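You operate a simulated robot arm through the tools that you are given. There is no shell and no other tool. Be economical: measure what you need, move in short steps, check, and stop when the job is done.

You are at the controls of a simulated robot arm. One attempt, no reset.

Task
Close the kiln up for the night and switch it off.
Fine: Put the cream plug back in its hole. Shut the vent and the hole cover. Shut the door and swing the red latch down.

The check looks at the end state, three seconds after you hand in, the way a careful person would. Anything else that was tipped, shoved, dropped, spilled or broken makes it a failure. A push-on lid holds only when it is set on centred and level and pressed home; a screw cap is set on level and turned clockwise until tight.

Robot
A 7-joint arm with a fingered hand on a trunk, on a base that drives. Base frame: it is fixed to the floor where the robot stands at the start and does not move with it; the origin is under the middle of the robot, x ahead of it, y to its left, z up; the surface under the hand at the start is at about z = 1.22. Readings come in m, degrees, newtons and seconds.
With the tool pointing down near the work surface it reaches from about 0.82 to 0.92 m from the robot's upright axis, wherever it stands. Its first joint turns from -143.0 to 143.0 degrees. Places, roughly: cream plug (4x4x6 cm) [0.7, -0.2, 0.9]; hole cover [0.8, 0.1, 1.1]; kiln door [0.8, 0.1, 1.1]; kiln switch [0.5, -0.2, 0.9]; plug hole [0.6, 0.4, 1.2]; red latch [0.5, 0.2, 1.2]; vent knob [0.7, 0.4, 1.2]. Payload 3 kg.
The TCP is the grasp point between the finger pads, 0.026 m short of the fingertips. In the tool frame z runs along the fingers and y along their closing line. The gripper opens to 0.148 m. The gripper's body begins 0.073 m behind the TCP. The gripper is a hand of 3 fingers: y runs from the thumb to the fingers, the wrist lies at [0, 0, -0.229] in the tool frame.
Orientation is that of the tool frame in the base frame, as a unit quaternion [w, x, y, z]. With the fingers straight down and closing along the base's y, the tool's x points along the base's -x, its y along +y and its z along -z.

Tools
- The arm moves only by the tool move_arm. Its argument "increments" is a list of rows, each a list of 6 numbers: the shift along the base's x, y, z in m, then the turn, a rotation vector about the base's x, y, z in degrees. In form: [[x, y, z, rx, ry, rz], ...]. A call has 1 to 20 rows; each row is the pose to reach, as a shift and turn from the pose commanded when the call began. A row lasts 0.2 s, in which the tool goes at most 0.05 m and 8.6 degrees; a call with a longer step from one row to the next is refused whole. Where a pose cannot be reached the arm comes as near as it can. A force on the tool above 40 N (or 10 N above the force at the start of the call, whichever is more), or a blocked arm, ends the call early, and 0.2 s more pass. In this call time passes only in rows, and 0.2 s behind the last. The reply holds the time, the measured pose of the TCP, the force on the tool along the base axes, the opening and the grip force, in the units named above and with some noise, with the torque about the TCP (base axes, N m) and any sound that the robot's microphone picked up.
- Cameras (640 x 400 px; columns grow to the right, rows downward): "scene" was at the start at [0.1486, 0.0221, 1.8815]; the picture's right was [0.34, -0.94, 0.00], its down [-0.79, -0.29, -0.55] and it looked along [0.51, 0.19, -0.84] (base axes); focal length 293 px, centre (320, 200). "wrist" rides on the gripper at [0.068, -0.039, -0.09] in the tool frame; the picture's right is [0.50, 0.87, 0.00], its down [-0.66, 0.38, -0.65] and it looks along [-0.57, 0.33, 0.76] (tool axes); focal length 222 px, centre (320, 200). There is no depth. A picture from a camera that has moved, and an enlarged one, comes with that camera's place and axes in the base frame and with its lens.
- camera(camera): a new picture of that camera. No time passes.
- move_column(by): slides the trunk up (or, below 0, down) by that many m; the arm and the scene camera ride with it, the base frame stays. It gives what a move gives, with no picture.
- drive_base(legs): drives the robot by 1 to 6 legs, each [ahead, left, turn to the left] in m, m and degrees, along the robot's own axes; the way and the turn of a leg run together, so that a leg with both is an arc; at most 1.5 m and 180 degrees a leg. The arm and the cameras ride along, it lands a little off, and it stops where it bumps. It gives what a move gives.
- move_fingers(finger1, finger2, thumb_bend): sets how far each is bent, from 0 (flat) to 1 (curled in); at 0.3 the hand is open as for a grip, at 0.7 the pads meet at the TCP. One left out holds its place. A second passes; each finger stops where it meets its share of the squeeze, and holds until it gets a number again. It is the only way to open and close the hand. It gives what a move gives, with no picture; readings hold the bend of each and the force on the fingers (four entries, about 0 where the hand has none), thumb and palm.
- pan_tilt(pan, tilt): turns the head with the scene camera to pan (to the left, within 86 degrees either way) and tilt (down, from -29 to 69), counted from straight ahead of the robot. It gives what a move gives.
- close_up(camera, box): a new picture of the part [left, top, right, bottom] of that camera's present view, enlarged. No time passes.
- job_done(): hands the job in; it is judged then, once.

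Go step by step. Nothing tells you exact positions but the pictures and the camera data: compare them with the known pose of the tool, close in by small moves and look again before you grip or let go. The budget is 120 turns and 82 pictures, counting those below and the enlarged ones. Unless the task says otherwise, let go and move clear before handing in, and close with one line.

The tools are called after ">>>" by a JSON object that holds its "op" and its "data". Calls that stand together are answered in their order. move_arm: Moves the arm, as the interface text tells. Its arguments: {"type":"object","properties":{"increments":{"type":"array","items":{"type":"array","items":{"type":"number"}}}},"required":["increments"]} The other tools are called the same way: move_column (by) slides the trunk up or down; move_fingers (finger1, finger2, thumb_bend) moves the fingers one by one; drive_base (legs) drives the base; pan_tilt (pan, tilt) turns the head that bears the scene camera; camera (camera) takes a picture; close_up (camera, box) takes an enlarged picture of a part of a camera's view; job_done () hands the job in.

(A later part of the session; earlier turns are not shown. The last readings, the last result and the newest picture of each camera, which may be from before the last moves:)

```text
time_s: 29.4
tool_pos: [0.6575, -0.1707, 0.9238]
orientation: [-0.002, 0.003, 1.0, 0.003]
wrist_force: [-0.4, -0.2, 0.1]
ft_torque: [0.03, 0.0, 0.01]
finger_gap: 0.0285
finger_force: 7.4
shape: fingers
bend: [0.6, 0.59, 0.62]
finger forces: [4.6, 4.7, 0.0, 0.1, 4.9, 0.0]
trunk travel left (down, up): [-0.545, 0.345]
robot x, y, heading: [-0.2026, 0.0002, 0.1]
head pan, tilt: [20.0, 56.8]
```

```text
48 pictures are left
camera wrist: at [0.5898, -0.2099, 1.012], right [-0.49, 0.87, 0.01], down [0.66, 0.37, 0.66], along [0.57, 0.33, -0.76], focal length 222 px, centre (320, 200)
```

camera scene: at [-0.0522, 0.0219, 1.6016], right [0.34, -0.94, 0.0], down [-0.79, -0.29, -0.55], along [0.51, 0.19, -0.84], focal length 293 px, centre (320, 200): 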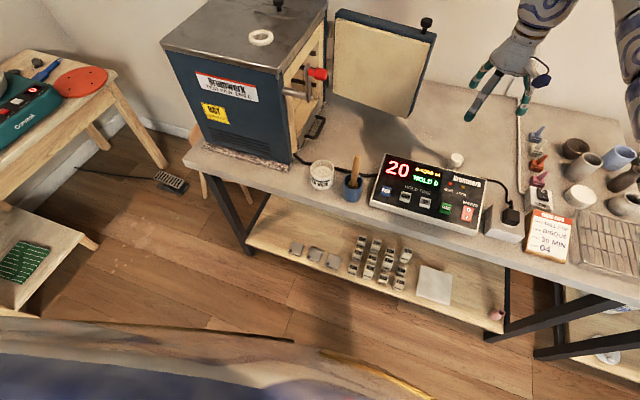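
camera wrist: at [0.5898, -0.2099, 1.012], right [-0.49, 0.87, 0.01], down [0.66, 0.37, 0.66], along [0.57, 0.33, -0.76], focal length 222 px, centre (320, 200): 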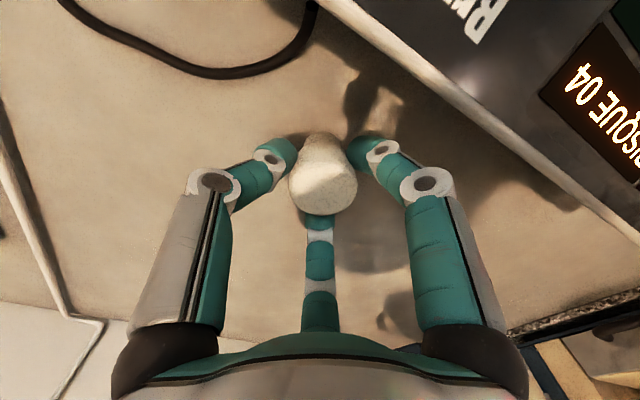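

The three fingers close at 120°, so a 0.0285 gap matches a radius of about 0.019. That means this is the head. I'll firm the grip and lift.

>>> {"op": "move_fingers", "data": {"finger1": 0.7, "finger2": 0.7, "thumb_bend": 0.7}}

>>> {"op": "move_arm", "data": {"increments": [[0, 0, 0.02, 0, 0, 0], [0, 0, 0.05, 0, 0, 0], [0, 0, 0.09, 0, 0, 0], [0, 0, 0.13, 0, 0, 0]]}}

>>> {"op": "camera", "data": {"camera": "wrist"}}

>>> {"op": "close_up", "data": {"camera": "scene", "box": [415, 60, 527, 130]}}

```text
time_s: 30.4
tool_pos: [0.6574, -0.1699, 0.9229]
orientation: [-0.001, 0.003, 1.0, 0.004]
wrist_force: [0.7, -0.3, -0.2]
ft_torque: [0.01, 0.0, 0.0]
finger_gap: 0.0274
finger_force: 14.3
shape: fingers
bend: [0.59, 0.59, 0.64]
finger forces: [8.9, 9.1, 0.0, 0.0, 10.4, 0.1]
trunk travel left (down, up): [-0.545, 0.345]
robot x, y, heading: [-0.2066, 0.0023, 0.0]
head pan, tilt: [20.0, 56.8]
```

```text
time_s: 31.4
tool_pos: [0.6579, -0.1702, 1.0541]
orientation: [-0.001, 0.004, 1.0, 0.004]
wrist_force: [0.0, 0.1, -0.8]
ft_torque: [-0.03, 0.02, 0.0]
finger_gap: 0.0277
finger_force: 14.4
shape: fingers
bend: [0.59, 0.59, 0.64]
finger forces: [9.0, 9.2, 0.1, 0.0, 10.6, 0.0]
trunk travel left (down, up): [-0.545, 0.345]
robot x, y, heading: [-0.1975, -0.0002, 0.1]
head pan, tilt: [20.0, 56.8]
```

```text
47 pictures are left
camera wrist: at [0.5907, -0.2095, 1.1431], right [-0.49, 0.87, 0.01], down [0.66, 0.37, 0.66], along [0.57, 0.33, -0.75], focal length 222 px, centre (320, 200)
```

wrist: 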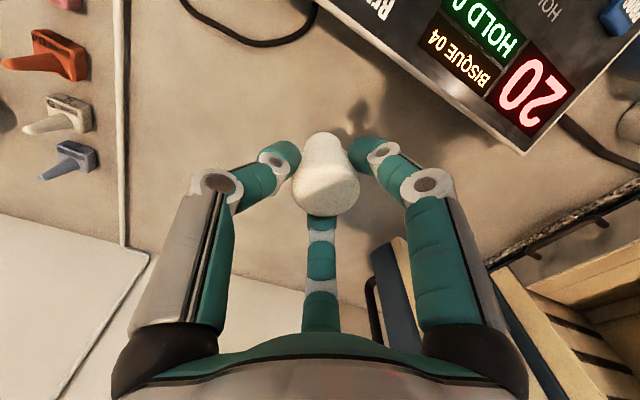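

```text
5.71 times, centred on (471, 95) of scene
camera zoom: at [-0.0523, 0.022, 1.6016], right [0.34, -0.94, 0.0], down [-0.79, -0.29, -0.55], along [0.51, 0.19, -0.84], focal length 1676 px, centre (-543, 800)
```

zoom: 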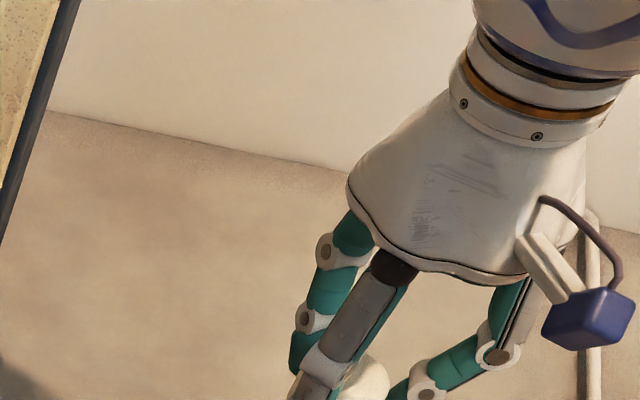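

The plug is held and lifted cleanly. I'll raise the trunk to clear the kiln, then carry the plug over towards the hole at (0.565, 0.400).

>>> {"op": "move_column", "data": {"by": 0.3}}

>>> {"op": "move_arm", "data": {"increments": [[0, 0.04, 0.0, 0, 0, 0], [0, 0.08, 0, 0, 0, 0], [0, 0.12, 0, 0, 0, 0], [0, 0.16, 0, 0, 0, 0], [-0.01, 0.2, 0, 0, 0, 0], [-0.02, 0.24, 0, 0, 0, 0], [-0.03, 0.28, 0, 0, 0, 0], [-0.04, 0.32, 0, 0, 0, 0], [-0.05, 0.36, 0, 0, 0, 0], [-0.06, 0.4, 0, 0, 0, 0], [-0.07, 0.44, 0, 0, 0, 0], [-0.08, 0.48, 0, 0, 0, 0], [-0.085, 0.52, 0, 0, 0, 0], [-0.092, 0.55, 0, 0, 0, 0], [-0.093, 0.57, 0, 0, 0, 0]]}}

>>> {"op": "camera", "data": {"camera": "wrist"}}

>>> {"op": "camera", "data": {"camera": "scene"}}

```text
time_s: 34.4
tool_pos: [0.658, -0.1707, 1.3512]
orientation: [0.0, 0.004, 1.0, 0.003]
wrist_force: [0.5, 0.3, -0.5]
ft_torque: [-0.01, -0.04, 0.02]
finger_gap: 0.0275
finger_force: 14.2
shape: fingers
bend: [0.59, 0.59, 0.64]
finger forces: [8.8, 9.1, 0.1, 0.1, 10.5, 0.1]
trunk travel left (down, up): [-0.845, 0.045]
robot x, y, heading: [-0.1997, -0.0006, -0.1]
head pan, tilt: [20.0, 56.8]
```

```text
time_s: 37.6
tool_pos: [0.5684, 0.3408, 1.3508]
orientation: [-0.001, 0.004, 1.0, 0.004]
wrist_force: [0.0, -0.6, -1.0]
ft_torque: [0.06, 0.01, 0.01]
finger_gap: 0.0268
finger_force: 14.1
shape: fingers
bend: [0.6, 0.59, 0.64]
finger forces: [8.9, 9.1, 0.1, 0.1, 10.2, 0.0]
out of reach, approached as far as the arm can: row 13, 14, 15
trunk travel left (down, up): [-0.845, 0.045]
robot x, y, heading: [-0.2037, -0.0047, -0.3]
head pan, tilt: [20.0, 56.8]
```

```text
45 pictures are left
camera wrist: at [0.5019, 0.3017, 1.441], right [-0.49, 0.87, 0.01], down [0.66, 0.37, 0.65], along [0.57, 0.33, -0.76], focal length 222 px, centre (320, 200)
```

wrist: 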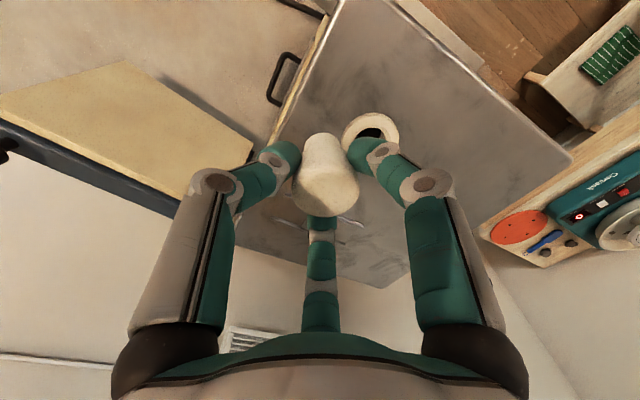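

```text
44 pictures are left
camera scene: at [-0.0489, 0.0183, 1.9013], right [0.34, -0.94, 0.0], down [-0.79, -0.29, -0.55], along [0.51, 0.19, -0.84], focal length 293 px, centre (320, 200)
```

scene: 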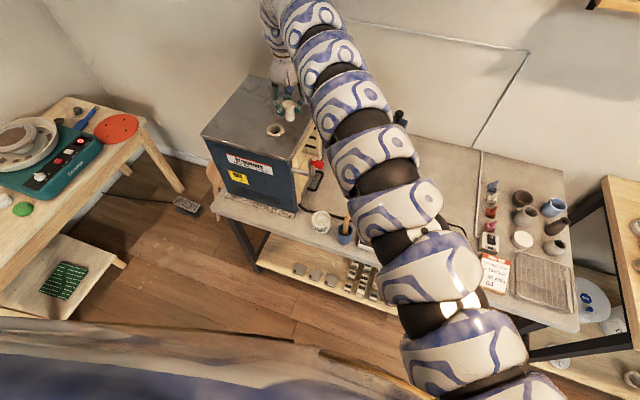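

The arm is at the edge of its reach here, so I'll drive a little forward and left. Then I'll close in over the hole.

>>> {"op": "drive_base", "data": {"legs": [[0.08, 0.03, 0]]}}

```text
time_s: 38.6
tool_pos: [0.6468, 0.3753, 1.351]
orientation: [-0.002, 0.003, 1.0, 0.002]
wrist_force: [0.2, -0.3, -0.8]
ft_torque: [0.03, 0.03, -0.02]
finger_gap: 0.0269
finger_force: 14.4
shape: fingers
bend: [0.6, 0.59, 0.64]
finger forces: [8.9, 9.1, 0.0, 0.0, 10.1, 0.1]
trunk travel left (down, up): [-0.845, 0.045]
robot x, y, heading: [-0.1217, 0.0322, -0.1]
head pan, tilt: [20.0, 56.8]
```

>>> {"op": "move_arm", "data": {"increments": [[-0.03, 0.008, 0, 0, 0, 0], [-0.06, 0.016, -0.01, 0, 0, 0], [-0.083, 0.024, -0.02, 0, 0, 0], [-0.083, 0.024, -0.03, 0, 0, 0]]}}

>>> {"op": "camera", "data": {"camera": "wrist"}}

>>> {"op": "close_up", "data": {"camera": "scene", "box": [160, 60, 320, 160]}}

```text
time_s: 39.6
tool_pos: [0.5635, 0.3975, 1.3215]
orientation: [-0.001, 0.003, 1.0, 0.004]
wrist_force: [0.6, -0.7, -0.9]
ft_torque: [-0.03, 0.05, -0.01]
finger_gap: 0.0267
finger_force: 14.0
shape: fingers
bend: [0.6, 0.59, 0.64]
finger forces: [8.6, 9.1, 0.1, 0.0, 10.0, 0.0]
trunk travel left (down, up): [-0.845, 0.045]
robot x, y, heading: [-0.1236, 0.0287, -0.2]
head pan, tilt: [20.0, 56.8]
```

```text
43 pictures are left
camera wrist: at [0.4953, 0.3583, 1.411], right [-0.49, 0.87, 0.01], down [0.66, 0.37, 0.66], along [0.57, 0.33, -0.76], focal length 222 px, centre (320, 200)
```

wrist: 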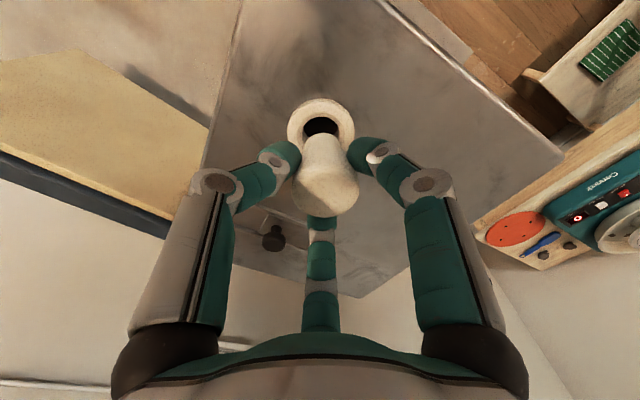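

```text
4.00 times, centred on (240, 110) of scene
camera zoom: at [0.0282, 0.0518, 1.9015], right [0.34, -0.94, 0.0], down [-0.79, -0.29, -0.55], along [0.51, 0.19, -0.84], focal length 1173 px, centre (640, 560)
```

zoom: 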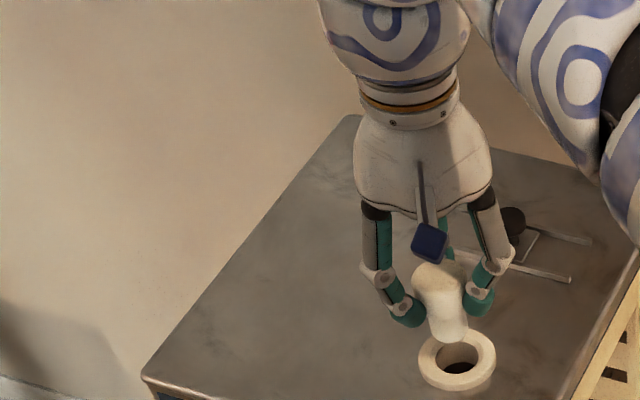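

The plug lines up with the hole in both views. I'll descend until its tip is just above the collar and check once more.

>>> {"op": "move_arm", "data": {"increments": [[0, 0, -0.015, 0, 0, 0], [0, 0, -0.03, 0, 0, 0]]}}

>>> {"op": "close_up", "data": {"camera": "wrist", "box": [240, 80, 400, 230]}}

>>> {"op": "close_up", "data": {"camera": "scene", "box": [240, 110, 304, 160]}}

```text
time_s: 40.2
tool_pos: [0.5615, 0.3988, 1.2912]
orientation: [-0.001, 0.004, 1.0, 0.004]
wrist_force: [-0.2, 0.1, -0.7]
ft_torque: [0.01, 0.04, 0.01]
finger_gap: 0.0268
finger_force: 13.9
shape: fingers
bend: [0.6, 0.59, 0.64]
finger forces: [8.6, 9.1, 0.1, 0.1, 10.1, 0.1]
trunk travel left (down, up): [-0.845, 0.045]
robot x, y, heading: [-0.121, 0.0345, 0.0]
head pan, tilt: [20.0, 56.8]
```

```text
2.67 times, centred on (320, 155) of wrist
camera zoom: at [0.494, 0.3596, 1.3803], right [-0.49, 0.87, 0.01], down [0.66, 0.37, 0.66], along [0.57, 0.33, -0.76], focal length 592 px, centre (320, 320)
```

zoom: 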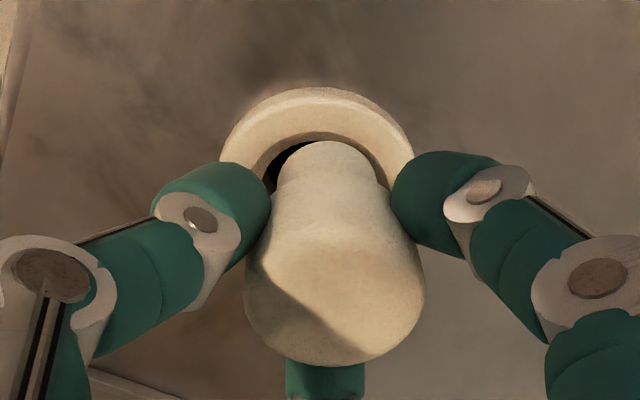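

```text
8.00 times, centred on (272, 135) of scene
camera zoom: at [0.0273, 0.0524, 1.9015], right [0.34, -0.94, 0.0], down [-0.79, -0.29, -0.55], along [0.51, 0.19, -0.84], focal length 2346 px, centre (704, 720)
```

zoom: 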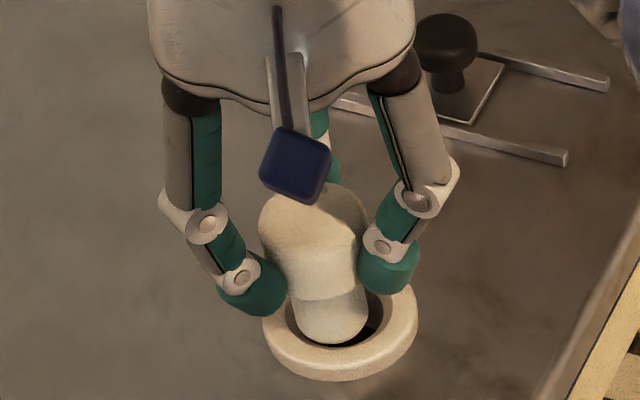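

The tip is over the hole and upright. I'll nudge it 2–3 mm away from the camera and descend slowly, watching the force.

>>> {"op": "move_arm", "data": {"increments": [[0.003, 0.0, -0.004, 0, 0, 0], [0.003, 0.0, -0.01, 0, 0, 0], [0.003, 0.0, -0.016, 0, 0, 0]]}}

>>> {"op": "close_up", "data": {"camera": "scene", "box": [240, 110, 304, 160]}}

>>> {"op": "close_up", "data": {"camera": "wrist", "box": [240, 80, 400, 230]}}

```text
time_s: 41.0
tool_pos: [0.5659, 0.3983, 1.2741]
orientation: [-0.001, 0.003, 1.0, 0.004]
wrist_force: [0.3, -0.4, -0.6]
ft_torque: [0.01, 0.01, 0.01]
finger_gap: 0.0266
finger_force: 14.0
shape: fingers
bend: [0.6, 0.59, 0.64]
finger forces: [8.4, 9.4, 0.1, 0.0, 9.9, 0.0]
trunk travel left (down, up): [-0.845, 0.045]
robot x, y, heading: [-0.1235, 0.0317, 0.1]
head pan, tilt: [20.0, 56.8]
```

```text
8.00 times, centred on (272, 135) of scene
camera zoom: at [0.0275, 0.0525, 1.9015], right [0.34, -0.94, 0.0], down [-0.79, -0.29, -0.55], along [0.51, 0.19, -0.84], focal length 2346 px, centre (704, 720)
```

zoom: 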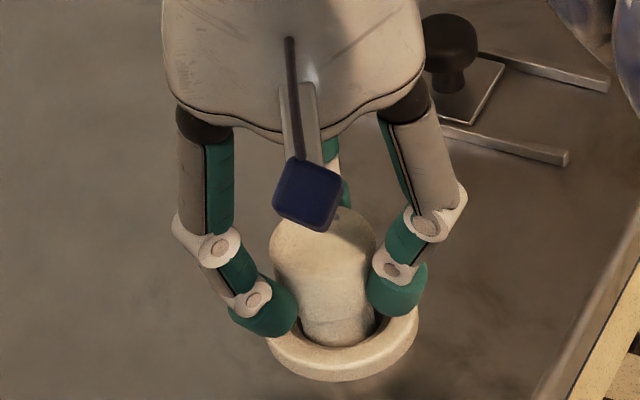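

```text
2.67 times, centred on (320, 155) of wrist
camera zoom: at [0.4979, 0.3597, 1.3649], right [-0.49, 0.87, 0.01], down [0.66, 0.37, 0.65], along [0.57, 0.33, -0.76], focal length 592 px, centre (320, 320)
```

zoom: 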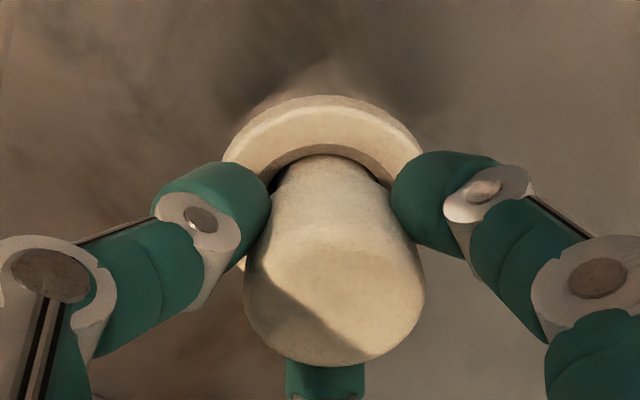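

The shank is inside the hole with no force. I'll keep going until something touches.

>>> {"op": "move_arm", "data": {"increments": [[0, 0, -0.006, 0, 0, 0], [0, 0, -0.011, 0, 0, 0], [0, 0, -0.015, 0, 0, 0], [0, 0, -0.019, 0, 0, 0]]}}

>>> {"op": "close_up", "data": {"camera": "scene", "box": [240, 110, 304, 160]}}

```text
time_s: 42.0
tool_pos: [0.5661, 0.3986, 1.2606]
orientation: [0.002, 0.004, 1.0, 0.005]
wrist_force: [2.2, 0.3, 24.1]
ft_torque: [0.12, -0.1, 0.03]
finger_gap: 0.0259
finger_force: 18.7
shape: fingers
bend: [0.6, 0.59, 0.65]
finger forces: [11.8, 12.5, 0.0, 0.0, 12.7, 0.2]
trunk travel left (down, up): [-0.845, 0.045]
robot x, y, heading: [-0.1212, 0.0299, -0.0]
head pan, tilt: [20.0, 56.8]
```

```text
8.00 times, centred on (272, 135) of scene
camera zoom: at [0.0252, 0.0512, 1.9022], right [0.34, -0.94, 0.0], down [-0.79, -0.29, -0.55], along [0.52, 0.19, -0.84], focal length 2346 px, centre (704, 720)
```

zoom: 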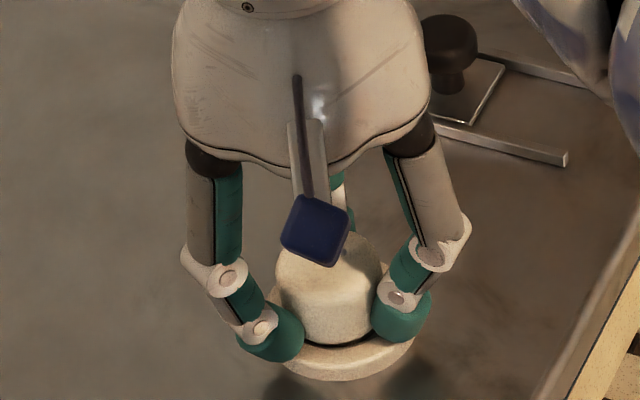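

The head is on or very near the collar and the force is 24 N. I'll release it and lift to inspect.

>>> {"op": "move_fingers", "data": {"finger1": 0.48, "finger2": 0.48, "thumb_bend": 0.48}}

>>> {"op": "move_arm", "data": {"increments": [[0, 0, 0.03, 0, 0, 0], [0, 0, 0.07, 0, 0, 0], [0, 0, 0.1, 0, 0, 0]]}}

>>> {"op": "close_up", "data": {"camera": "scene", "box": [240, 110, 304, 160]}}

>>> {"op": "close_up", "data": {"camera": "wrist", "box": [240, 60, 400, 210]}}

```text
time_s: 43.0
tool_pos: [0.5657, 0.3989, 1.2575]
orientation: [-0.001, 0.002, 1.0, 0.004]
wrist_force: [-0.2, 0.5, -0.5]
ft_torque: [-0.03, -0.04, 0.01]
finger_gap: 0.0682
finger_force: 0.0
shape: fingers
bend: [0.48, 0.48, 0.48]
finger forces: [0.0, 0.0, 0.0, 0.1, 0.0, 0.1]
trunk travel left (down, up): [-0.845, 0.045]
robot x, y, heading: [-0.124, 0.0336, -0.1]
head pan, tilt: [20.0, 56.8]
```

```text
time_s: 43.8
tool_pos: [0.5659, 0.3979, 1.3598]
orientation: [-0.001, 0.003, 1.0, 0.004]
wrist_force: [-0.2, -0.2, -0.1]
ft_torque: [-0.04, -0.03, 0.0]
finger_gap: 0.0681
finger_force: 0.0
shape: fingers
bend: [0.48, 0.48, 0.48]
finger forces: [0.0, 0.0, 0.0, 0.1, 0.1, 0.1]
trunk travel left (down, up): [-0.845, 0.045]
robot x, y, heading: [-0.1227, 0.0333, -0.4]
head pan, tilt: [20.0, 56.8]
```

```text
8.00 times, centred on (272, 135) of scene
camera zoom: at [0.027, 0.052, 1.9016], right [0.34, -0.94, 0.0], down [-0.79, -0.29, -0.55], along [0.52, 0.19, -0.84], focal length 2346 px, centre (704, 720)
```

zoom: 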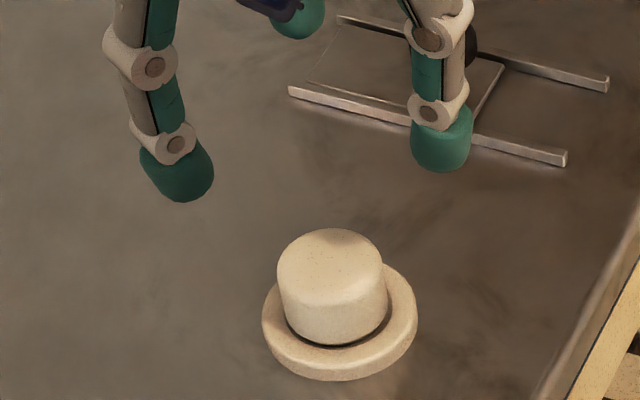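

```text
2.67 times, centred on (320, 135) of wrist
camera zoom: at [0.4986, 0.359, 1.4481], right [-0.49, 0.87, 0.01], down [0.66, 0.37, 0.66], along [0.57, 0.33, -0.76], focal length 592 px, centre (320, 373)
```

zoom: 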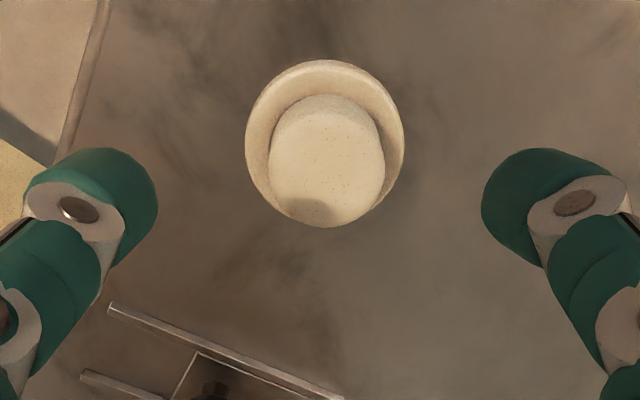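

The plug is in its hole, centred and level. I'll close the fist and press gently on top to seat it.

>>> {"op": "move_fingers", "data": {"finger1": 0.7, "finger2": 0.7, "thumb_bend": 0.7}}

>>> {"op": "move_arm", "data": {"increments": [[0, 0, -0.04, 0, 0, 0], [0, 0, -0.06, 0, 0, 0], [0, 0, -0.07, 0, 0, 0], [0, 0, -0.076, 0, 0, 0], [0, 0, -0.082, 0, 0, 0], [0, 0, -0.087, 0, 0, 0], [0, 0, -0.092, 0, 0, 0]]}}

```text
time_s: 44.8
tool_pos: [0.567, 0.3989, 1.3583]
orientation: [-0.001, 0.003, 1.0, 0.004]
wrist_force: [0.3, 0.7, 0.0]
ft_torque: [0.0, -0.01, -0.01]
finger_gap: 0.0004
finger_force: 0.1
shape: fingers
bend: [0.69, 0.69, 0.7]
finger forces: [0.0, 0.1, 0.1, 0.0, 0.1, 0.0]
trunk travel left (down, up): [-0.845, 0.045]
robot x, y, heading: [-0.1193, 0.0314, 0.0]
head pan, tilt: [20.0, 56.8]
```

```text
time_s: 46.0
tool_pos: [0.5689, 0.3997, 1.2832]
orientation: [0.005, 0.004, 1.0, 0.006]
wrist_force: [-3.5, -1.2, 25.2]
ft_torque: [-0.11, 0.23, -0.01]
finger_gap: 0.0001
finger_force: 16.6
shape: fingers
bend: [0.71, 0.71, 0.71]
finger forces: [11.6, 7.8, 0.1, 0.1, 13.5, 0.1]
trunk travel left (down, up): [-0.845, 0.045]
robot x, y, heading: [-0.1226, 0.0278, 0.0]
head pan, tilt: [20.0, 56.8]
stopped in row 6: the force on the tool passed its limit at 46 N (the readings are from after the stop); the commanded pose is now the measured one
```

It has been pressed home with up to 46 N and sank no further. I'll lift clear, check the plug, and move towards the door side.

>>> {"op": "move_arm", "data": {"increments": [[0, 0, 0.04, 0, 0, 0], [0.02, -0.02, 0.08, 0, 0, 0], [0.05, -0.05, 0.09, 0, 0, 0], [0.06, -0.09, 0.09, 0, 0, 0], [0.07, -0.13, 0.09, 0, 0, 0], [0.08, -0.17, 0.09, 0, 0, 0], [0.09, -0.21, 0.09, 0, 0, 0], [0.1, -0.25, 0.09, 0, 0, 0], [0.11, -0.29, 0.09, 0, 0, 0], [0.12, -0.33, 0.09, 0, 0, 0], [0.12, -0.37, 0.09, 0, 0, 0], [0.12, -0.41, 0.09, 0, 0, 0], [0.12, -0.45, 0.09, 0, 0, 0], [0.12, -0.49, 0.09, 0, 0, 0]]}}

>>> {"op": "camera", "data": {"camera": "scene"}}

>>> {"op": "camera", "data": {"camera": "wrist"}}

```text
time_s: 49.0
tool_pos: [0.7233, -0.0582, 1.3837]
orientation: [0.002, 0.005, 1.0, 0.008]
wrist_force: [1.3, -0.9, 0.1]
ft_torque: [0.16, 0.03, 0.03]
finger_gap: 0.0
finger_force: 0.1
shape: fingers
bend: [0.7, 0.7, 0.7]
finger forces: [0.0, 0.1, 0.0, 0.1, 0.0, 0.0]
out of reach, approached as far as the arm can: row 12, 13, 14
trunk travel left (down, up): [-0.845, 0.045]
robot x, y, heading: [-0.1199, 0.035, 0.2]
head pan, tilt: [20.0, 56.8]
```

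```text
34 pictures are left
camera scene: at [0.0287, 0.0448, 1.9015], right [0.34, -0.94, 0.0], down [-0.79, -0.28, -0.55], along [0.51, 0.19, -0.84], focal length 293 px, centre (320, 200)
```

scene: 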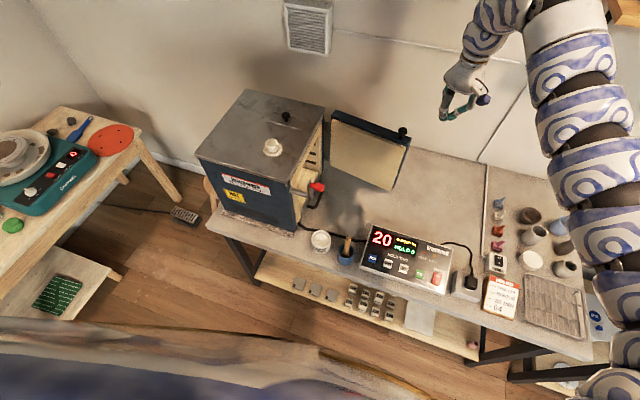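

```text
33 pictures are left
camera wrist: at [0.6553, -0.0984, 1.4724], right [-0.49, 0.87, 0.01], down [0.66, 0.36, 0.66], along [0.57, 0.33, -0.75], focal length 222 px, centre (320, 200)
```

wrist: 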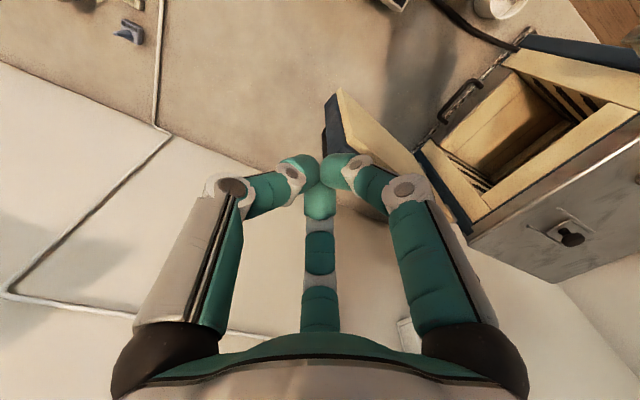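

The plug looks seated. The door's top edge is at z≈1.20, with its free end near (0.79, 0.005) and the hinge near (0.83, 0.28). I'll drive forward so the fist can reach behind the door.

>>> {"op": "drive_base", "data": {"legs": [[0.15, -0.035, 0]]}}

>>> {"op": "move_column", "data": {"by": -0.08}}

>>> {"op": "move_arm", "data": {"increments": [[0.008, 0.04, 0, 0, 0, 0], [0.014, 0.08, 0, 0, 0, 0], [0.018, 0.12, 0, 0, 0, 0], [0.02, 0.16, 0, 0, 0, 0], [0.02, 0.19, 0, 0, 0, 0]]}}

>>> {"op": "camera", "data": {"camera": "scene"}}

```text
time_s: 50.4
tool_pos: [0.8727, -0.0877, 1.3827]
orientation: [0.002, 0.004, 1.0, 0.006]
wrist_force: [0.2, 0.1, -0.7]
ft_torque: [0.0, 0.02, 0.0]
finger_gap: 0.0
finger_force: 0.1
shape: fingers
bend: [0.7, 0.7, 0.7]
finger forces: [0.1, 0.0, 0.0, 0.0, 0.1, 0.0]
trunk travel left (down, up): [-0.845, 0.045]
robot x, y, heading: [0.0287, -0.0018, -0.3]
head pan, tilt: [20.0, 56.8]
```

```text
time_s: 51.6
tool_pos: [0.871, -0.0866, 1.3034]
orientation: [0.003, 0.005, 1.0, 0.007]
wrist_force: [0.4, -0.2, 0.1]
ft_torque: [-0.02, 0.03, 0.03]
finger_gap: 0.0
finger_force: 0.1
shape: fingers
bend: [0.7, 0.7, 0.7]
finger forces: [0.0, 0.0, 0.0, 0.0, 0.1, 0.1]
trunk travel left (down, up): [-0.765, 0.125]
robot x, y, heading: [0.0281, -0.0065, 0.1]
head pan, tilt: [20.0, 56.8]
```

```text
time_s: 52.8
tool_pos: [0.8917, 0.1049, 1.3051]
orientation: [0.003, 0.004, 1.0, 0.006]
wrist_force: [0.2, -0.8, 0.2]
ft_torque: [0.0, -0.01, -0.02]
finger_gap: 0.0
finger_force: 0.1
shape: fingers
bend: [0.7, 0.7, 0.7]
finger forces: [0.1, 0.0, 0.0, 0.1, 0.0, 0.0]
trunk travel left (down, up): [-0.765, 0.125]
robot x, y, heading: [0.0313, -0.002, 0.2]
head pan, tilt: [20.0, 56.8]
```

```text
32 pictures are left
camera scene: at [0.177, 0.018, 1.8215], right [0.34, -0.94, 0.0], down [-0.79, -0.29, -0.55], along [0.51, 0.19, -0.84], focal length 293 px, centre (320, 200)
```

scene: 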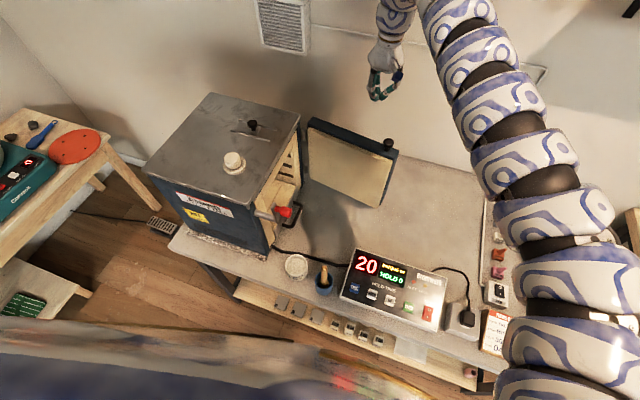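

The fist is behind the door and above it. I'll lower it so the tips reach just below the door's top edge, then push towards -x.

>>> {"op": "move_arm", "data": {"increments": [[0, 0, -0.04, 0, 0, 0], [0, 0, -0.08, 0, 0, 0], [0, 0, -0.12, 0, 0, 0], [-0.025, 0, -0.12, 0, 0, 0], [-0.05, 0, -0.12, 0, 0, 0], [-0.075, 0.002, -0.12, 0, 0, 0], [-0.1, 0.005, -0.12, 0, 0, 0]]}}

>>> {"op": "camera", "data": {"camera": "wrist"}}

```text
time_s: 54.6
tool_pos: [0.8189, 0.0983, 1.2078]
orientation: [0.026, 0.004, 1.0, -0.007]
wrist_force: [-0.2, -0.3, -1.0]
ft_torque: [0.0, 0.01, -0.02]
finger_gap: 0.0
finger_force: 0.1
shape: fingers
bend: [0.7, 0.69, 0.7]
finger forces: [0.0, 0.0, 0.0, 0.1, 0.1, 0.0]
out of reach, approached as far as the arm can: row 7
trunk travel left (down, up): [-0.765, 0.125]
robot x, y, heading: [0.0297, -0.003, -0.1]
head pan, tilt: [20.0, 56.8]
stopped in row 7: the arm was blocked; the commanded pose is now the measured one
```

```text
31 pictures are left
camera wrist: at [0.7461, 0.0611, 1.294], right [-0.49, 0.87, -0.04], down [0.62, 0.38, 0.68], along [0.61, 0.31, -0.73], focal length 222 px, centre (320, 200)
```

wrist: 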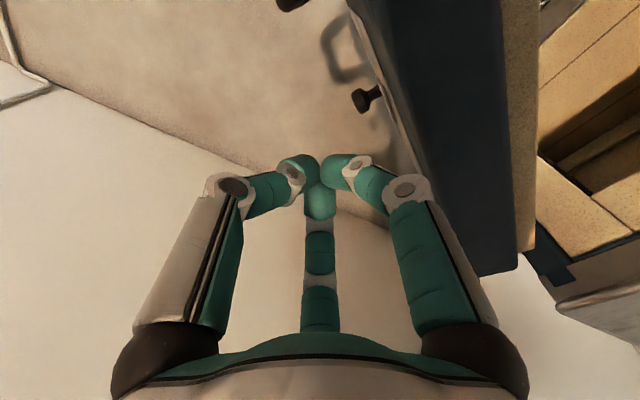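

The arm can't come any closer to the robot at this column height, so I'll use the base to pull the fist back. First I'll drop the trunk 3 cm for a better hold on the door, then drive back slowly.

>>> {"op": "move_column", "data": {"by": -0.03}}

>>> {"op": "drive_base", "data": {"legs": [[-0.06, 0, 0]]}}

>>> {"op": "camera", "data": {"camera": "wrist"}}

```text
time_s: 55.4
tool_pos: [0.8171, 0.0968, 1.178]
orientation: [0.028, 0.005, 1.0, -0.006]
wrist_force: [0.0, 0.0, 0.3]
ft_torque: [0.03, 0.02, 0.02]
finger_gap: 0.0002
finger_force: 0.0
shape: fingers
bend: [0.7, 0.69, 0.7]
finger forces: [0.0, 0.0, 0.0, 0.1, 0.0, 0.0]
trunk travel left (down, up): [-0.735, 0.155]
robot x, y, heading: [0.028, -0.0029, -0.0]
head pan, tilt: [20.0, 56.8]
```

```text
time_s: 56.3
tool_pos: [0.7567, 0.0977, 1.1789]
orientation: [0.027, 0.005, 1.0, -0.006]
wrist_force: [-0.1, 0.4, 0.2]
ft_torque: [-0.01, -0.03, -0.02]
finger_gap: 0.0
finger_force: 0.0
shape: fingers
bend: [0.7, 0.69, 0.7]
finger forces: [0.1, 0.0, 0.0, 0.0, 0.1, 0.1]
trunk travel left (down, up): [-0.735, 0.155]
robot x, y, heading: [-0.0314, -0.0075, 0.1]
head pan, tilt: [20.0, 56.8]
```

```text
30 pictures are left
camera wrist: at [0.6853, 0.0607, 1.2655], right [-0.49, 0.87, -0.04], down [0.62, 0.38, 0.68], along [0.61, 0.31, -0.73], focal length 222 px, centre (320, 200)
```

wrist: 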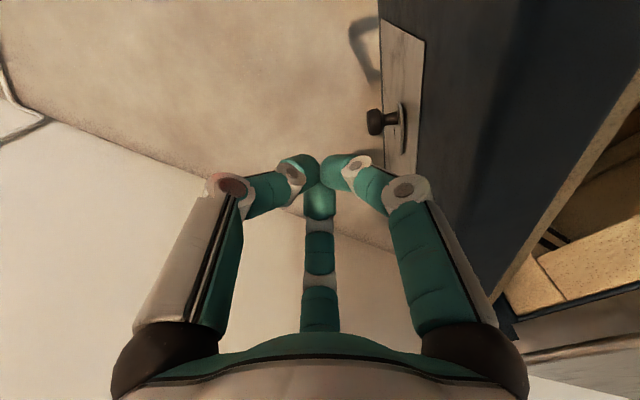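

The door is swinging with almost no force, and I can now see the hole cover plate with its knob on the outer face. I'll keep driving back, adding some left motion to follow the arc.

>>> {"op": "drive_base", "data": {"legs": [[-0.07, 0.03, 0]]}}

>>> {"op": "camera", "data": {"camera": "scene"}}

```text
time_s: 57.4
tool_pos: [0.6892, 0.1302, 1.1791]
orientation: [0.027, 0.004, 1.0, -0.006]
wrist_force: [-0.4, 0.6, 0.4]
ft_torque: [-0.01, -0.01, 0.02]
finger_gap: 0.0
finger_force: 0.1
shape: fingers
bend: [0.7, 0.69, 0.7]
finger forces: [0.1, 0.1, 0.1, 0.0, 0.0, 0.0]
trunk travel left (down, up): [-0.735, 0.155]
robot x, y, heading: [-0.1006, 0.0259, 0.2]
head pan, tilt: [20.0, 56.8]
```

```text
29 pictures are left
camera scene: at [0.0471, 0.0486, 1.7917], right [0.34, -0.94, 0.0], down [-0.79, -0.29, -0.55], along [0.52, 0.19, -0.84], focal length 293 px, centre (320, 200)
```

scene: 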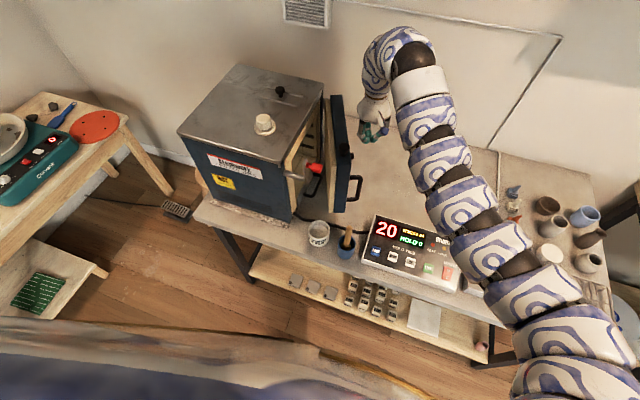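

The door is past halfway. I'll zoom in on the latch to check that it clears the door's path.

>>> {"op": "close_up", "data": {"camera": "scene", "box": [270, 80, 398, 225]}}

```text
2.76 times, centred on (334, 152) of scene
camera zoom: at [0.0471, 0.0486, 1.7917], right [0.34, -0.94, 0.0], down [-0.79, -0.29, -0.55], along [0.52, 0.19, -0.84], focal length 809 px, centre (281, 331)
```

zoom: 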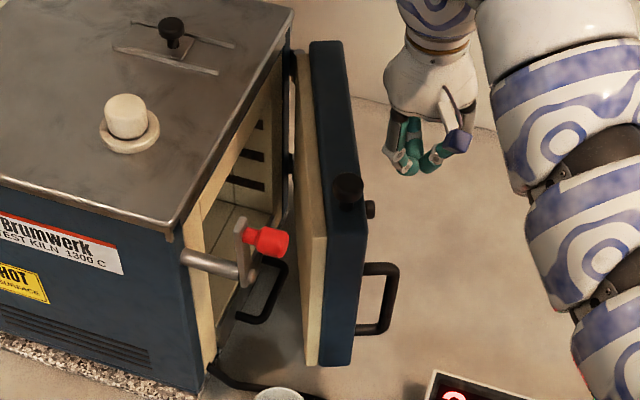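

The latch sits just beyond the door's free edge, so the door should clear it. I'll push on along +y.

>>> {"op": "move_arm", "data": {"increments": [[0, 0.015, 0, 0, 0, 0], [0, 0.03, 0, 0, 0, 0], [0, 0.045, 0, 0, 0, 0]]}}

>>> {"op": "close_up", "data": {"camera": "scene", "box": [250, 60, 410, 220]}}

```text
time_s: 58.2
tool_pos: [0.6908, 0.1752, 1.1778]
orientation: [0.027, 0.004, 1.0, -0.007]
wrist_force: [-0.4, 1.0, -0.3]
ft_torque: [-0.04, -0.01, 0.01]
finger_gap: 0.0001
finger_force: 0.0
shape: fingers
bend: [0.7, 0.69, 0.7]
finger forces: [0.0, 0.0, 0.1, 0.1, 0.0, 0.1]
trunk travel left (down, up): [-0.735, 0.155]
robot x, y, heading: [-0.0998, 0.0238, 0.2]
head pan, tilt: [20.0, 56.8]
```

```text
2.50 times, centred on (330, 140) of scene
camera zoom: at [0.049, 0.0486, 1.7915], right [0.34, -0.94, 0.0], down [-0.79, -0.29, -0.55], along [0.51, 0.19, -0.84], focal length 733 px, centre (295, 350)
```

zoom: 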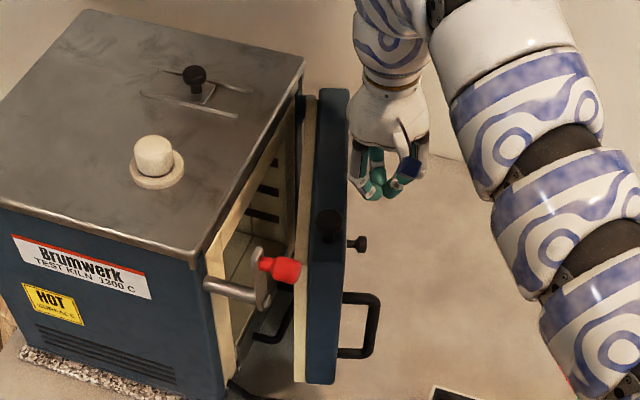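

The latch rod sits at x≈0.47, outside the door's closed edge at x≈0.52, so the door is clear. I'll push on until it stops.

>>> {"op": "move_arm", "data": {"increments": [[0, 0.015, 0, 0, 0, 0], [0, 0.03, 0, 0, 0, 0], [0, 0.045, 0, 0, 0, 0], [0, 0.055, 0, 0, 0, 0], [0, 0.065, 0, 0, 0, 0], [0, 0.075, 0, 0, 0, 0]]}}

>>> {"op": "close_up", "data": {"camera": "scene", "box": [250, 60, 410, 220]}}

```text
time_s: 59.7
tool_pos: [0.6934, 0.2368, 1.1807]
orientation: [0.029, 0.01, 0.999, -0.007]
wrist_force: [-6.1, -25.4, 7.1]
ft_torque: [0.39, 0.03, 0.27]
finger_gap: 0.0
finger_force: 12.8
shape: fingers
bend: [0.7, 0.7, 0.68]
finger forces: [15.0, 11.0, 0.1, 0.0, 0.0, 0.0]
trunk travel left (down, up): [-0.735, 0.155]
robot x, y, heading: [-0.1029, 0.0242, 0.1]
head pan, tilt: [20.0, 56.8]
stopped in row 6: the force on the tool passed its limit at 41 N (the readings are from after the stop); the commanded pose is now the measured one
```

```text
2.50 times, centred on (330, 140) of scene
camera zoom: at [0.0467, 0.0435, 1.7919], right [0.34, -0.94, 0.0], down [-0.79, -0.28, -0.55], along [0.52, 0.19, -0.84], focal length 733 px, centre (295, 350)
```

zoom: 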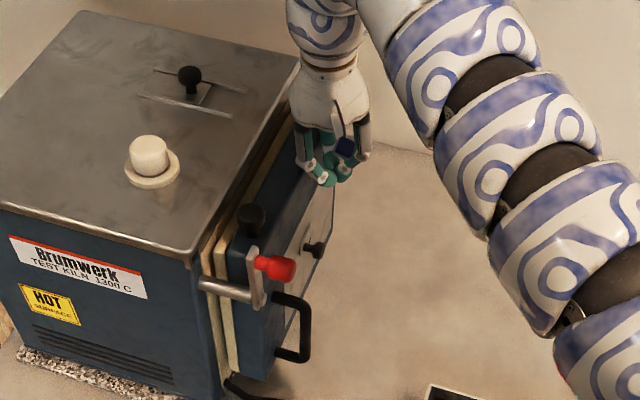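

The door has met resistance and is nearly closed. I'll back the fist off, move it towards the free end, and look closely at the gap.

>>> {"op": "move_arm", "data": {"increments": [[0, -0.03, 0, 0, 0, 0], [0, -0.07, 0.01, 0, 0, 0], [0, -0.11, 0.02, 0, 0, 0]]}}

>>> {"op": "drive_base", "data": {"legs": [[-0.12, 0, 0]]}}

>>> {"op": "camera", "data": {"camera": "wrist"}}

>>> {"op": "close_up", "data": {"camera": "scene", "box": [260, 80, 388, 200]}}

```text
time_s: 60.5
tool_pos: [0.6933, 0.1304, 1.1982]
orientation: [0.028, 0.008, 1.0, -0.007]
wrist_force: [-0.2, 0.4, 0.4]
ft_torque: [0.01, -0.03, 0.02]
finger_gap: 0.0001
finger_force: 0.1
shape: fingers
bend: [0.7, 0.7, 0.7]
finger forces: [0.0, 0.0, 0.0, 0.0, 0.0, 0.0]
trunk travel left (down, up): [-0.735, 0.155]
robot x, y, heading: [-0.0994, 0.0265, 0.1]
head pan, tilt: [20.0, 56.8]
```

```text
time_s: 61.8
tool_pos: [0.5714, 0.1332, 1.1998]
orientation: [0.028, 0.007, 1.0, -0.008]
wrist_force: [0.0, -0.8, -0.5]
ft_torque: [0.0, -0.05, 0.0]
finger_gap: 0.0001
finger_force: 0.1
shape: fingers
bend: [0.7, 0.7, 0.7]
finger forces: [0.0, 0.1, 0.1, 0.1, 0.0, 0.0]
trunk travel left (down, up): [-0.735, 0.155]
robot x, y, heading: [-0.2208, 0.0252, -0.2]
head pan, tilt: [20.0, 56.8]
```

```text
25 pictures are left
camera wrist: at [0.4987, 0.0959, 1.2856], right [-0.49, 0.87, -0.04], down [0.62, 0.38, 0.68], along [0.61, 0.31, -0.73], focal length 222 px, centre (320, 200)
```

wrist: 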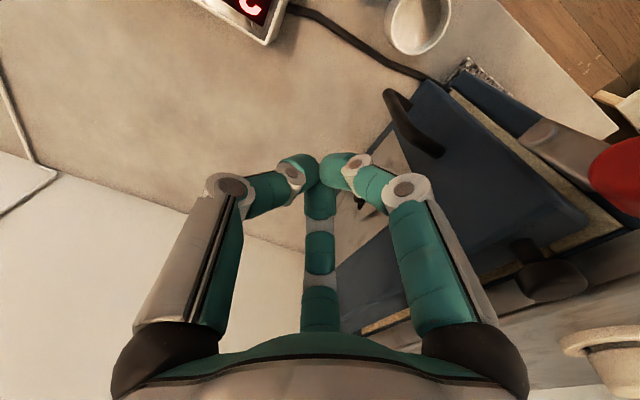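

```text
3.33 times, centred on (324, 140) of scene
camera zoom: at [-0.0741, 0.0471, 1.7918], right [0.34, -0.94, 0.0], down [-0.79, -0.29, -0.55], along [0.52, 0.19, -0.84], focal length 978 px, centre (307, 400)
```

zoom: 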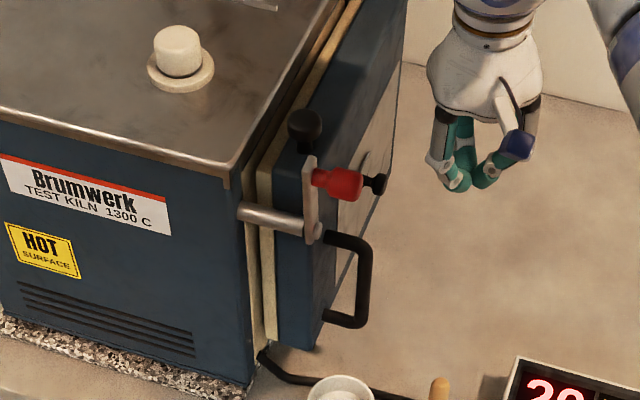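

The door is still ajar by about 1.5 cm at its free end. I'll push again nearer the free end, at x≈0.635 and above the cover knob, staying clear of the latch grip and the small knob on the door's top.

>>> {"op": "move_arm", "data": {"increments": [[0.03, 0.02, -0.005, 0, 0, 0], [0.064, 0.04, -0.01, 0, 0, 0], [0.064, 0.06, -0.01, 0, 0, 0], [0.064, 0.08, -0.01, 0, 0, 0], [0.064, 0.095, -0.01, 0, 0, 0], [0.064, 0.105, -0.01, 0, 0, 0], [0.064, 0.115, -0.01, 0, 0, 0], [0.064, 0.125, -0.01, 0, 0, 0]]}}

>>> {"op": "close_up", "data": {"camera": "scene", "box": [260, 80, 388, 200]}}

```text
time_s: 63.6
tool_pos: [0.638, 0.2414, 1.1892]
orientation: [0.027, 0.015, 0.999, -0.012]
wrist_force: [-7.1, -23.7, 8.1]
ft_torque: [0.14, 0.06, 0.22]
finger_gap: 0.0002
finger_force: 12.9
shape: fingers
bend: [0.7, 0.7, 0.68]
finger forces: [13.7, 11.6, 0.0, 0.0, 0.0, 0.0]
trunk travel left (down, up): [-0.735, 0.155]
robot x, y, heading: [-0.2241, 0.0232, -0.2]
head pan, tilt: [20.0, 56.8]
stopped in row 8: the force on the tool passed its limit at 42 N (the readings are from after the stop); the commanded pose is now the measured one
```

```text
3.33 times, centred on (324, 140) of scene
camera zoom: at [-0.0743, 0.0434, 1.792], right [0.34, -0.94, 0.0], down [-0.79, -0.28, -0.55], along [0.52, 0.19, -0.84], focal length 978 px, centre (307, 400)
```

zoom: 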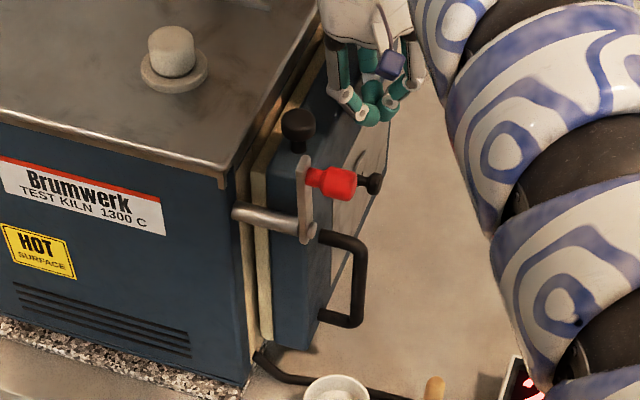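

Both pushes stopped at nearly the same y (0.237 at x=0.693, 0.241 at x=0.638). So the door face is parallel to the kiln, which means the door is fully shut. I'll back away and drive right so the head camera can see the door's outer face.

>>> {"op": "move_arm", "data": {"increments": [[0, -0.03, 0, 0, 0, 0], [0, -0.07, 0.02, 0, 0, 0], [0, -0.1, 0.04, 0, 0, 0]]}}

>>> {"op": "drive_base", "data": {"legs": [[-0.05, -0.3, 0]]}}

>>> {"op": "pan_tilt", "data": {"pan": 35, "tilt": 42}}

>>> {"op": "camera", "data": {"camera": "scene"}}

```text
time_s: 64.0
tool_pos: [0.6312, 0.244, 1.1911]
orientation: [0.031, 0.001, 0.999, -0.013]
wrist_force: [3.6, -25.6, 3.9]
ft_torque: [0.02, 0.0, 0.09]
finger_gap: 0.0
finger_force: 12.3
shape: fingers
bend: [0.7, 0.7, 0.68]
finger forces: [14.7, 10.5, 0.0, 0.0, 0.1, 0.0]
trunk travel left (down, up): [-0.735, 0.155]
robot x, y, heading: [-0.2204, 0.0221, -0.3]
head pan, tilt: [20.0, 56.8]
stopped in row 1: the force on the tool passed its limit at 41 N (the readings are from after the stop); the commanded pose is now the measured one
```

```text
time_s: 66.0
tool_pos: [0.5763, -0.053, 1.1898]
orientation: [0.031, -0.002, 0.999, -0.011]
wrist_force: [0.4, -0.5, 1.0]
ft_torque: [0.0, 0.01, 0.0]
finger_gap: 0.0002
finger_force: 0.1
shape: fingers
bend: [0.7, 0.7, 0.7]
finger forces: [0.0, 0.0, 0.0, 0.0, 0.1, 0.0]
trunk travel left (down, up): [-0.735, 0.155]
robot x, y, heading: [-0.2735, -0.2739, -0.4]
head pan, tilt: [20.0, 56.8]
```

```text
time_s: 66.8
tool_pos: [0.5771, -0.0534, 1.1901]
orientation: [0.031, -0.004, 0.999, -0.011]
wrist_force: [-0.3, -0.2, 0.0]
ft_torque: [0.01, -0.01, 0.01]
finger_gap: 0.0
finger_force: 0.1
shape: fingers
bend: [0.7, 0.7, 0.7]
finger forces: [0.0, 0.0, 0.1, 0.0, 0.0, 0.1]
trunk travel left (down, up): [-0.735, 0.155]
robot x, y, heading: [-0.2727, -0.279, -0.6]
head pan, tilt: [35.0, 42.0]
```

```text
22 pictures are left
camera scene: at [-0.1208, -0.232, 1.8114], right [0.57, -0.82, 0.0], down [-0.55, -0.38, -0.74], along [0.61, 0.42, -0.67], focal length 293 px, centre (320, 200)
```

scene: 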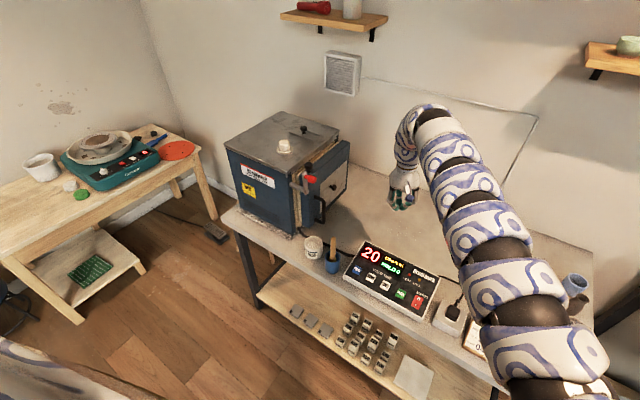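

The hand is away and the door has stayed shut. I'll zoom in on its outer face.

>>> {"op": "close_up", "data": {"camera": "scene", "box": [285, 125, 365, 235]}}

```text
3.64 times, centred on (325, 180) of scene
camera zoom: at [-0.1208, -0.232, 1.8114], right [0.57, -0.82, 0.0], down [-0.55, -0.38, -0.74], along [0.61, 0.42, -0.67], focal length 1066 px, centre (302, 273)
```

zoom: 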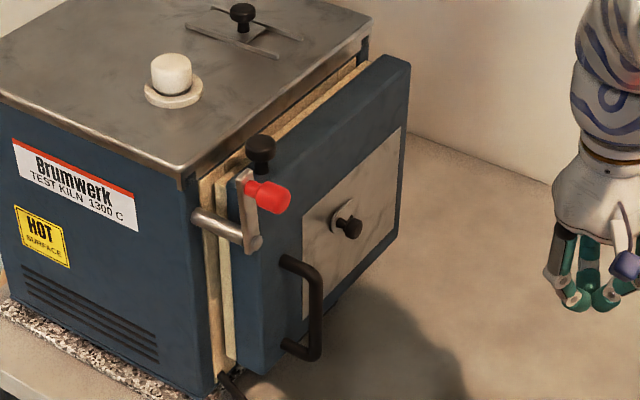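

There is a light plate on the door with a round disc and a black knob on it. I'll zoom in tighter to see whether a hole is exposed.

>>> {"op": "close_up", "data": {"camera": "scene", "box": [296, 155, 344, 200]}}

```text
8.89 times, centred on (320, 178) of scene
camera zoom: at [-0.1208, -0.232, 1.8114], right [0.57, -0.82, 0.0], down [-0.55, -0.38, -0.74], along [0.61, 0.42, -0.67], focal length 2607 px, centre (320, 400)
```

zoom: 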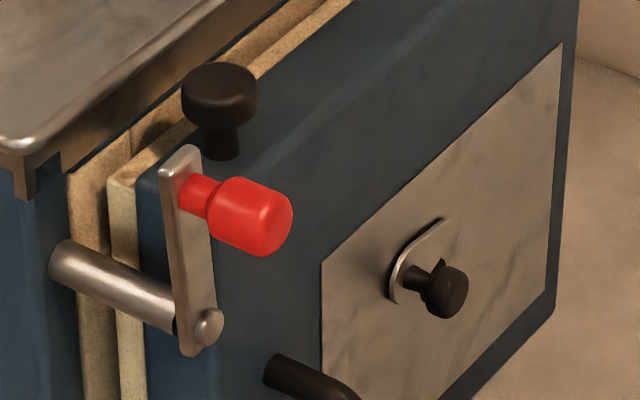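

I can make out the latch pivot and the small cover flap, but not whether the hole behind it is covered. I'll turn the wrist 40°, open the fingers for a clear view and move over to look at the flap straight on.

>>> {"op": "move_arm", "data": {"increments": [[0, 0, 0, 0, 0, 8], [0, 0, 0, 0, 0, 16], [0, 0, 0, 0, 0, 24], [0, 0, 0, 0, 0, 32], [0, 0, 0, 0, 0, 40]]}}

>>> {"op": "move_fingers", "data": {"finger1": 0.3, "finger2": 0.3, "thumb_bend": 0.3}}

>>> {"op": "drive_base", "data": {"legs": [[0, 0.17, 0]]}}

>>> {"op": "camera", "data": {"camera": "wrist"}}

```text
time_s: 68.0
tool_pos: [0.5781, -0.0526, 1.19]
orientation: [0.032, -0.346, 0.938, 0.0]
wrist_force: [0.3, -0.6, 0.9]
ft_torque: [-0.01, -0.02, -0.03]
finger_gap: 0.0
finger_force: 0.1
shape: fingers
bend: [0.7, 0.7, 0.7]
finger forces: [0.1, 0.1, 0.0, 0.1, 0.0, 0.0]
trunk travel left (down, up): [-0.735, 0.155]
robot x, y, heading: [-0.2747, -0.277, -0.6]
head pan, tilt: [35.0, 42.0]
```

```text
time_s: 69.0
tool_pos: [0.5764, -0.0526, 1.1895]
orientation: [0.032, -0.345, 0.938, 0.0]
wrist_force: [0.3, -0.8, -0.5]
ft_torque: [-0.01, -0.01, -0.03]
finger_gap: 0.1263
finger_force: 0.1
shape: fingers
bend: [0.3, 0.3, 0.3]
finger forces: [0.0, 0.0, 0.0, 0.0, 0.1, 0.0]
trunk travel left (down, up): [-0.735, 0.155]
robot x, y, heading: [-0.2687, -0.2775, -0.4]
head pan, tilt: [35.0, 42.0]
```

```text
time_s: 70.5
tool_pos: [0.5776, 0.1173, 1.189]
orientation: [0.031, -0.344, 0.938, 0.0]
wrist_force: [1.2, -0.3, -0.3]
ft_torque: [-0.02, 0.01, 0.03]
finger_gap: 0.1263
finger_force: 0.0
shape: fingers
bend: [0.3, 0.3, 0.3]
finger forces: [0.0, 0.0, 0.0, 0.0, 0.1, 0.1]
trunk travel left (down, up): [-0.735, 0.155]
robot x, y, heading: [-0.2704, -0.104, -0.6]
head pan, tilt: [35.0, 42.0]
```

```text
19 pictures are left
camera wrist: at [0.5472, 0.0416, 1.276], right [-0.94, 0.34, -0.05], down [0.21, 0.7, 0.68], along [0.27, 0.63, -0.73], focal length 222 px, centre (320, 200)
```

wrist: 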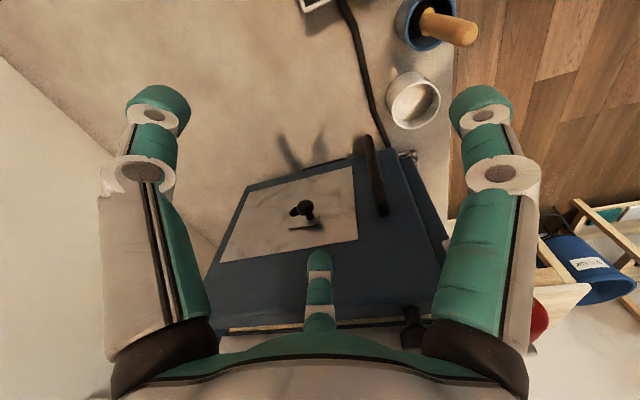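

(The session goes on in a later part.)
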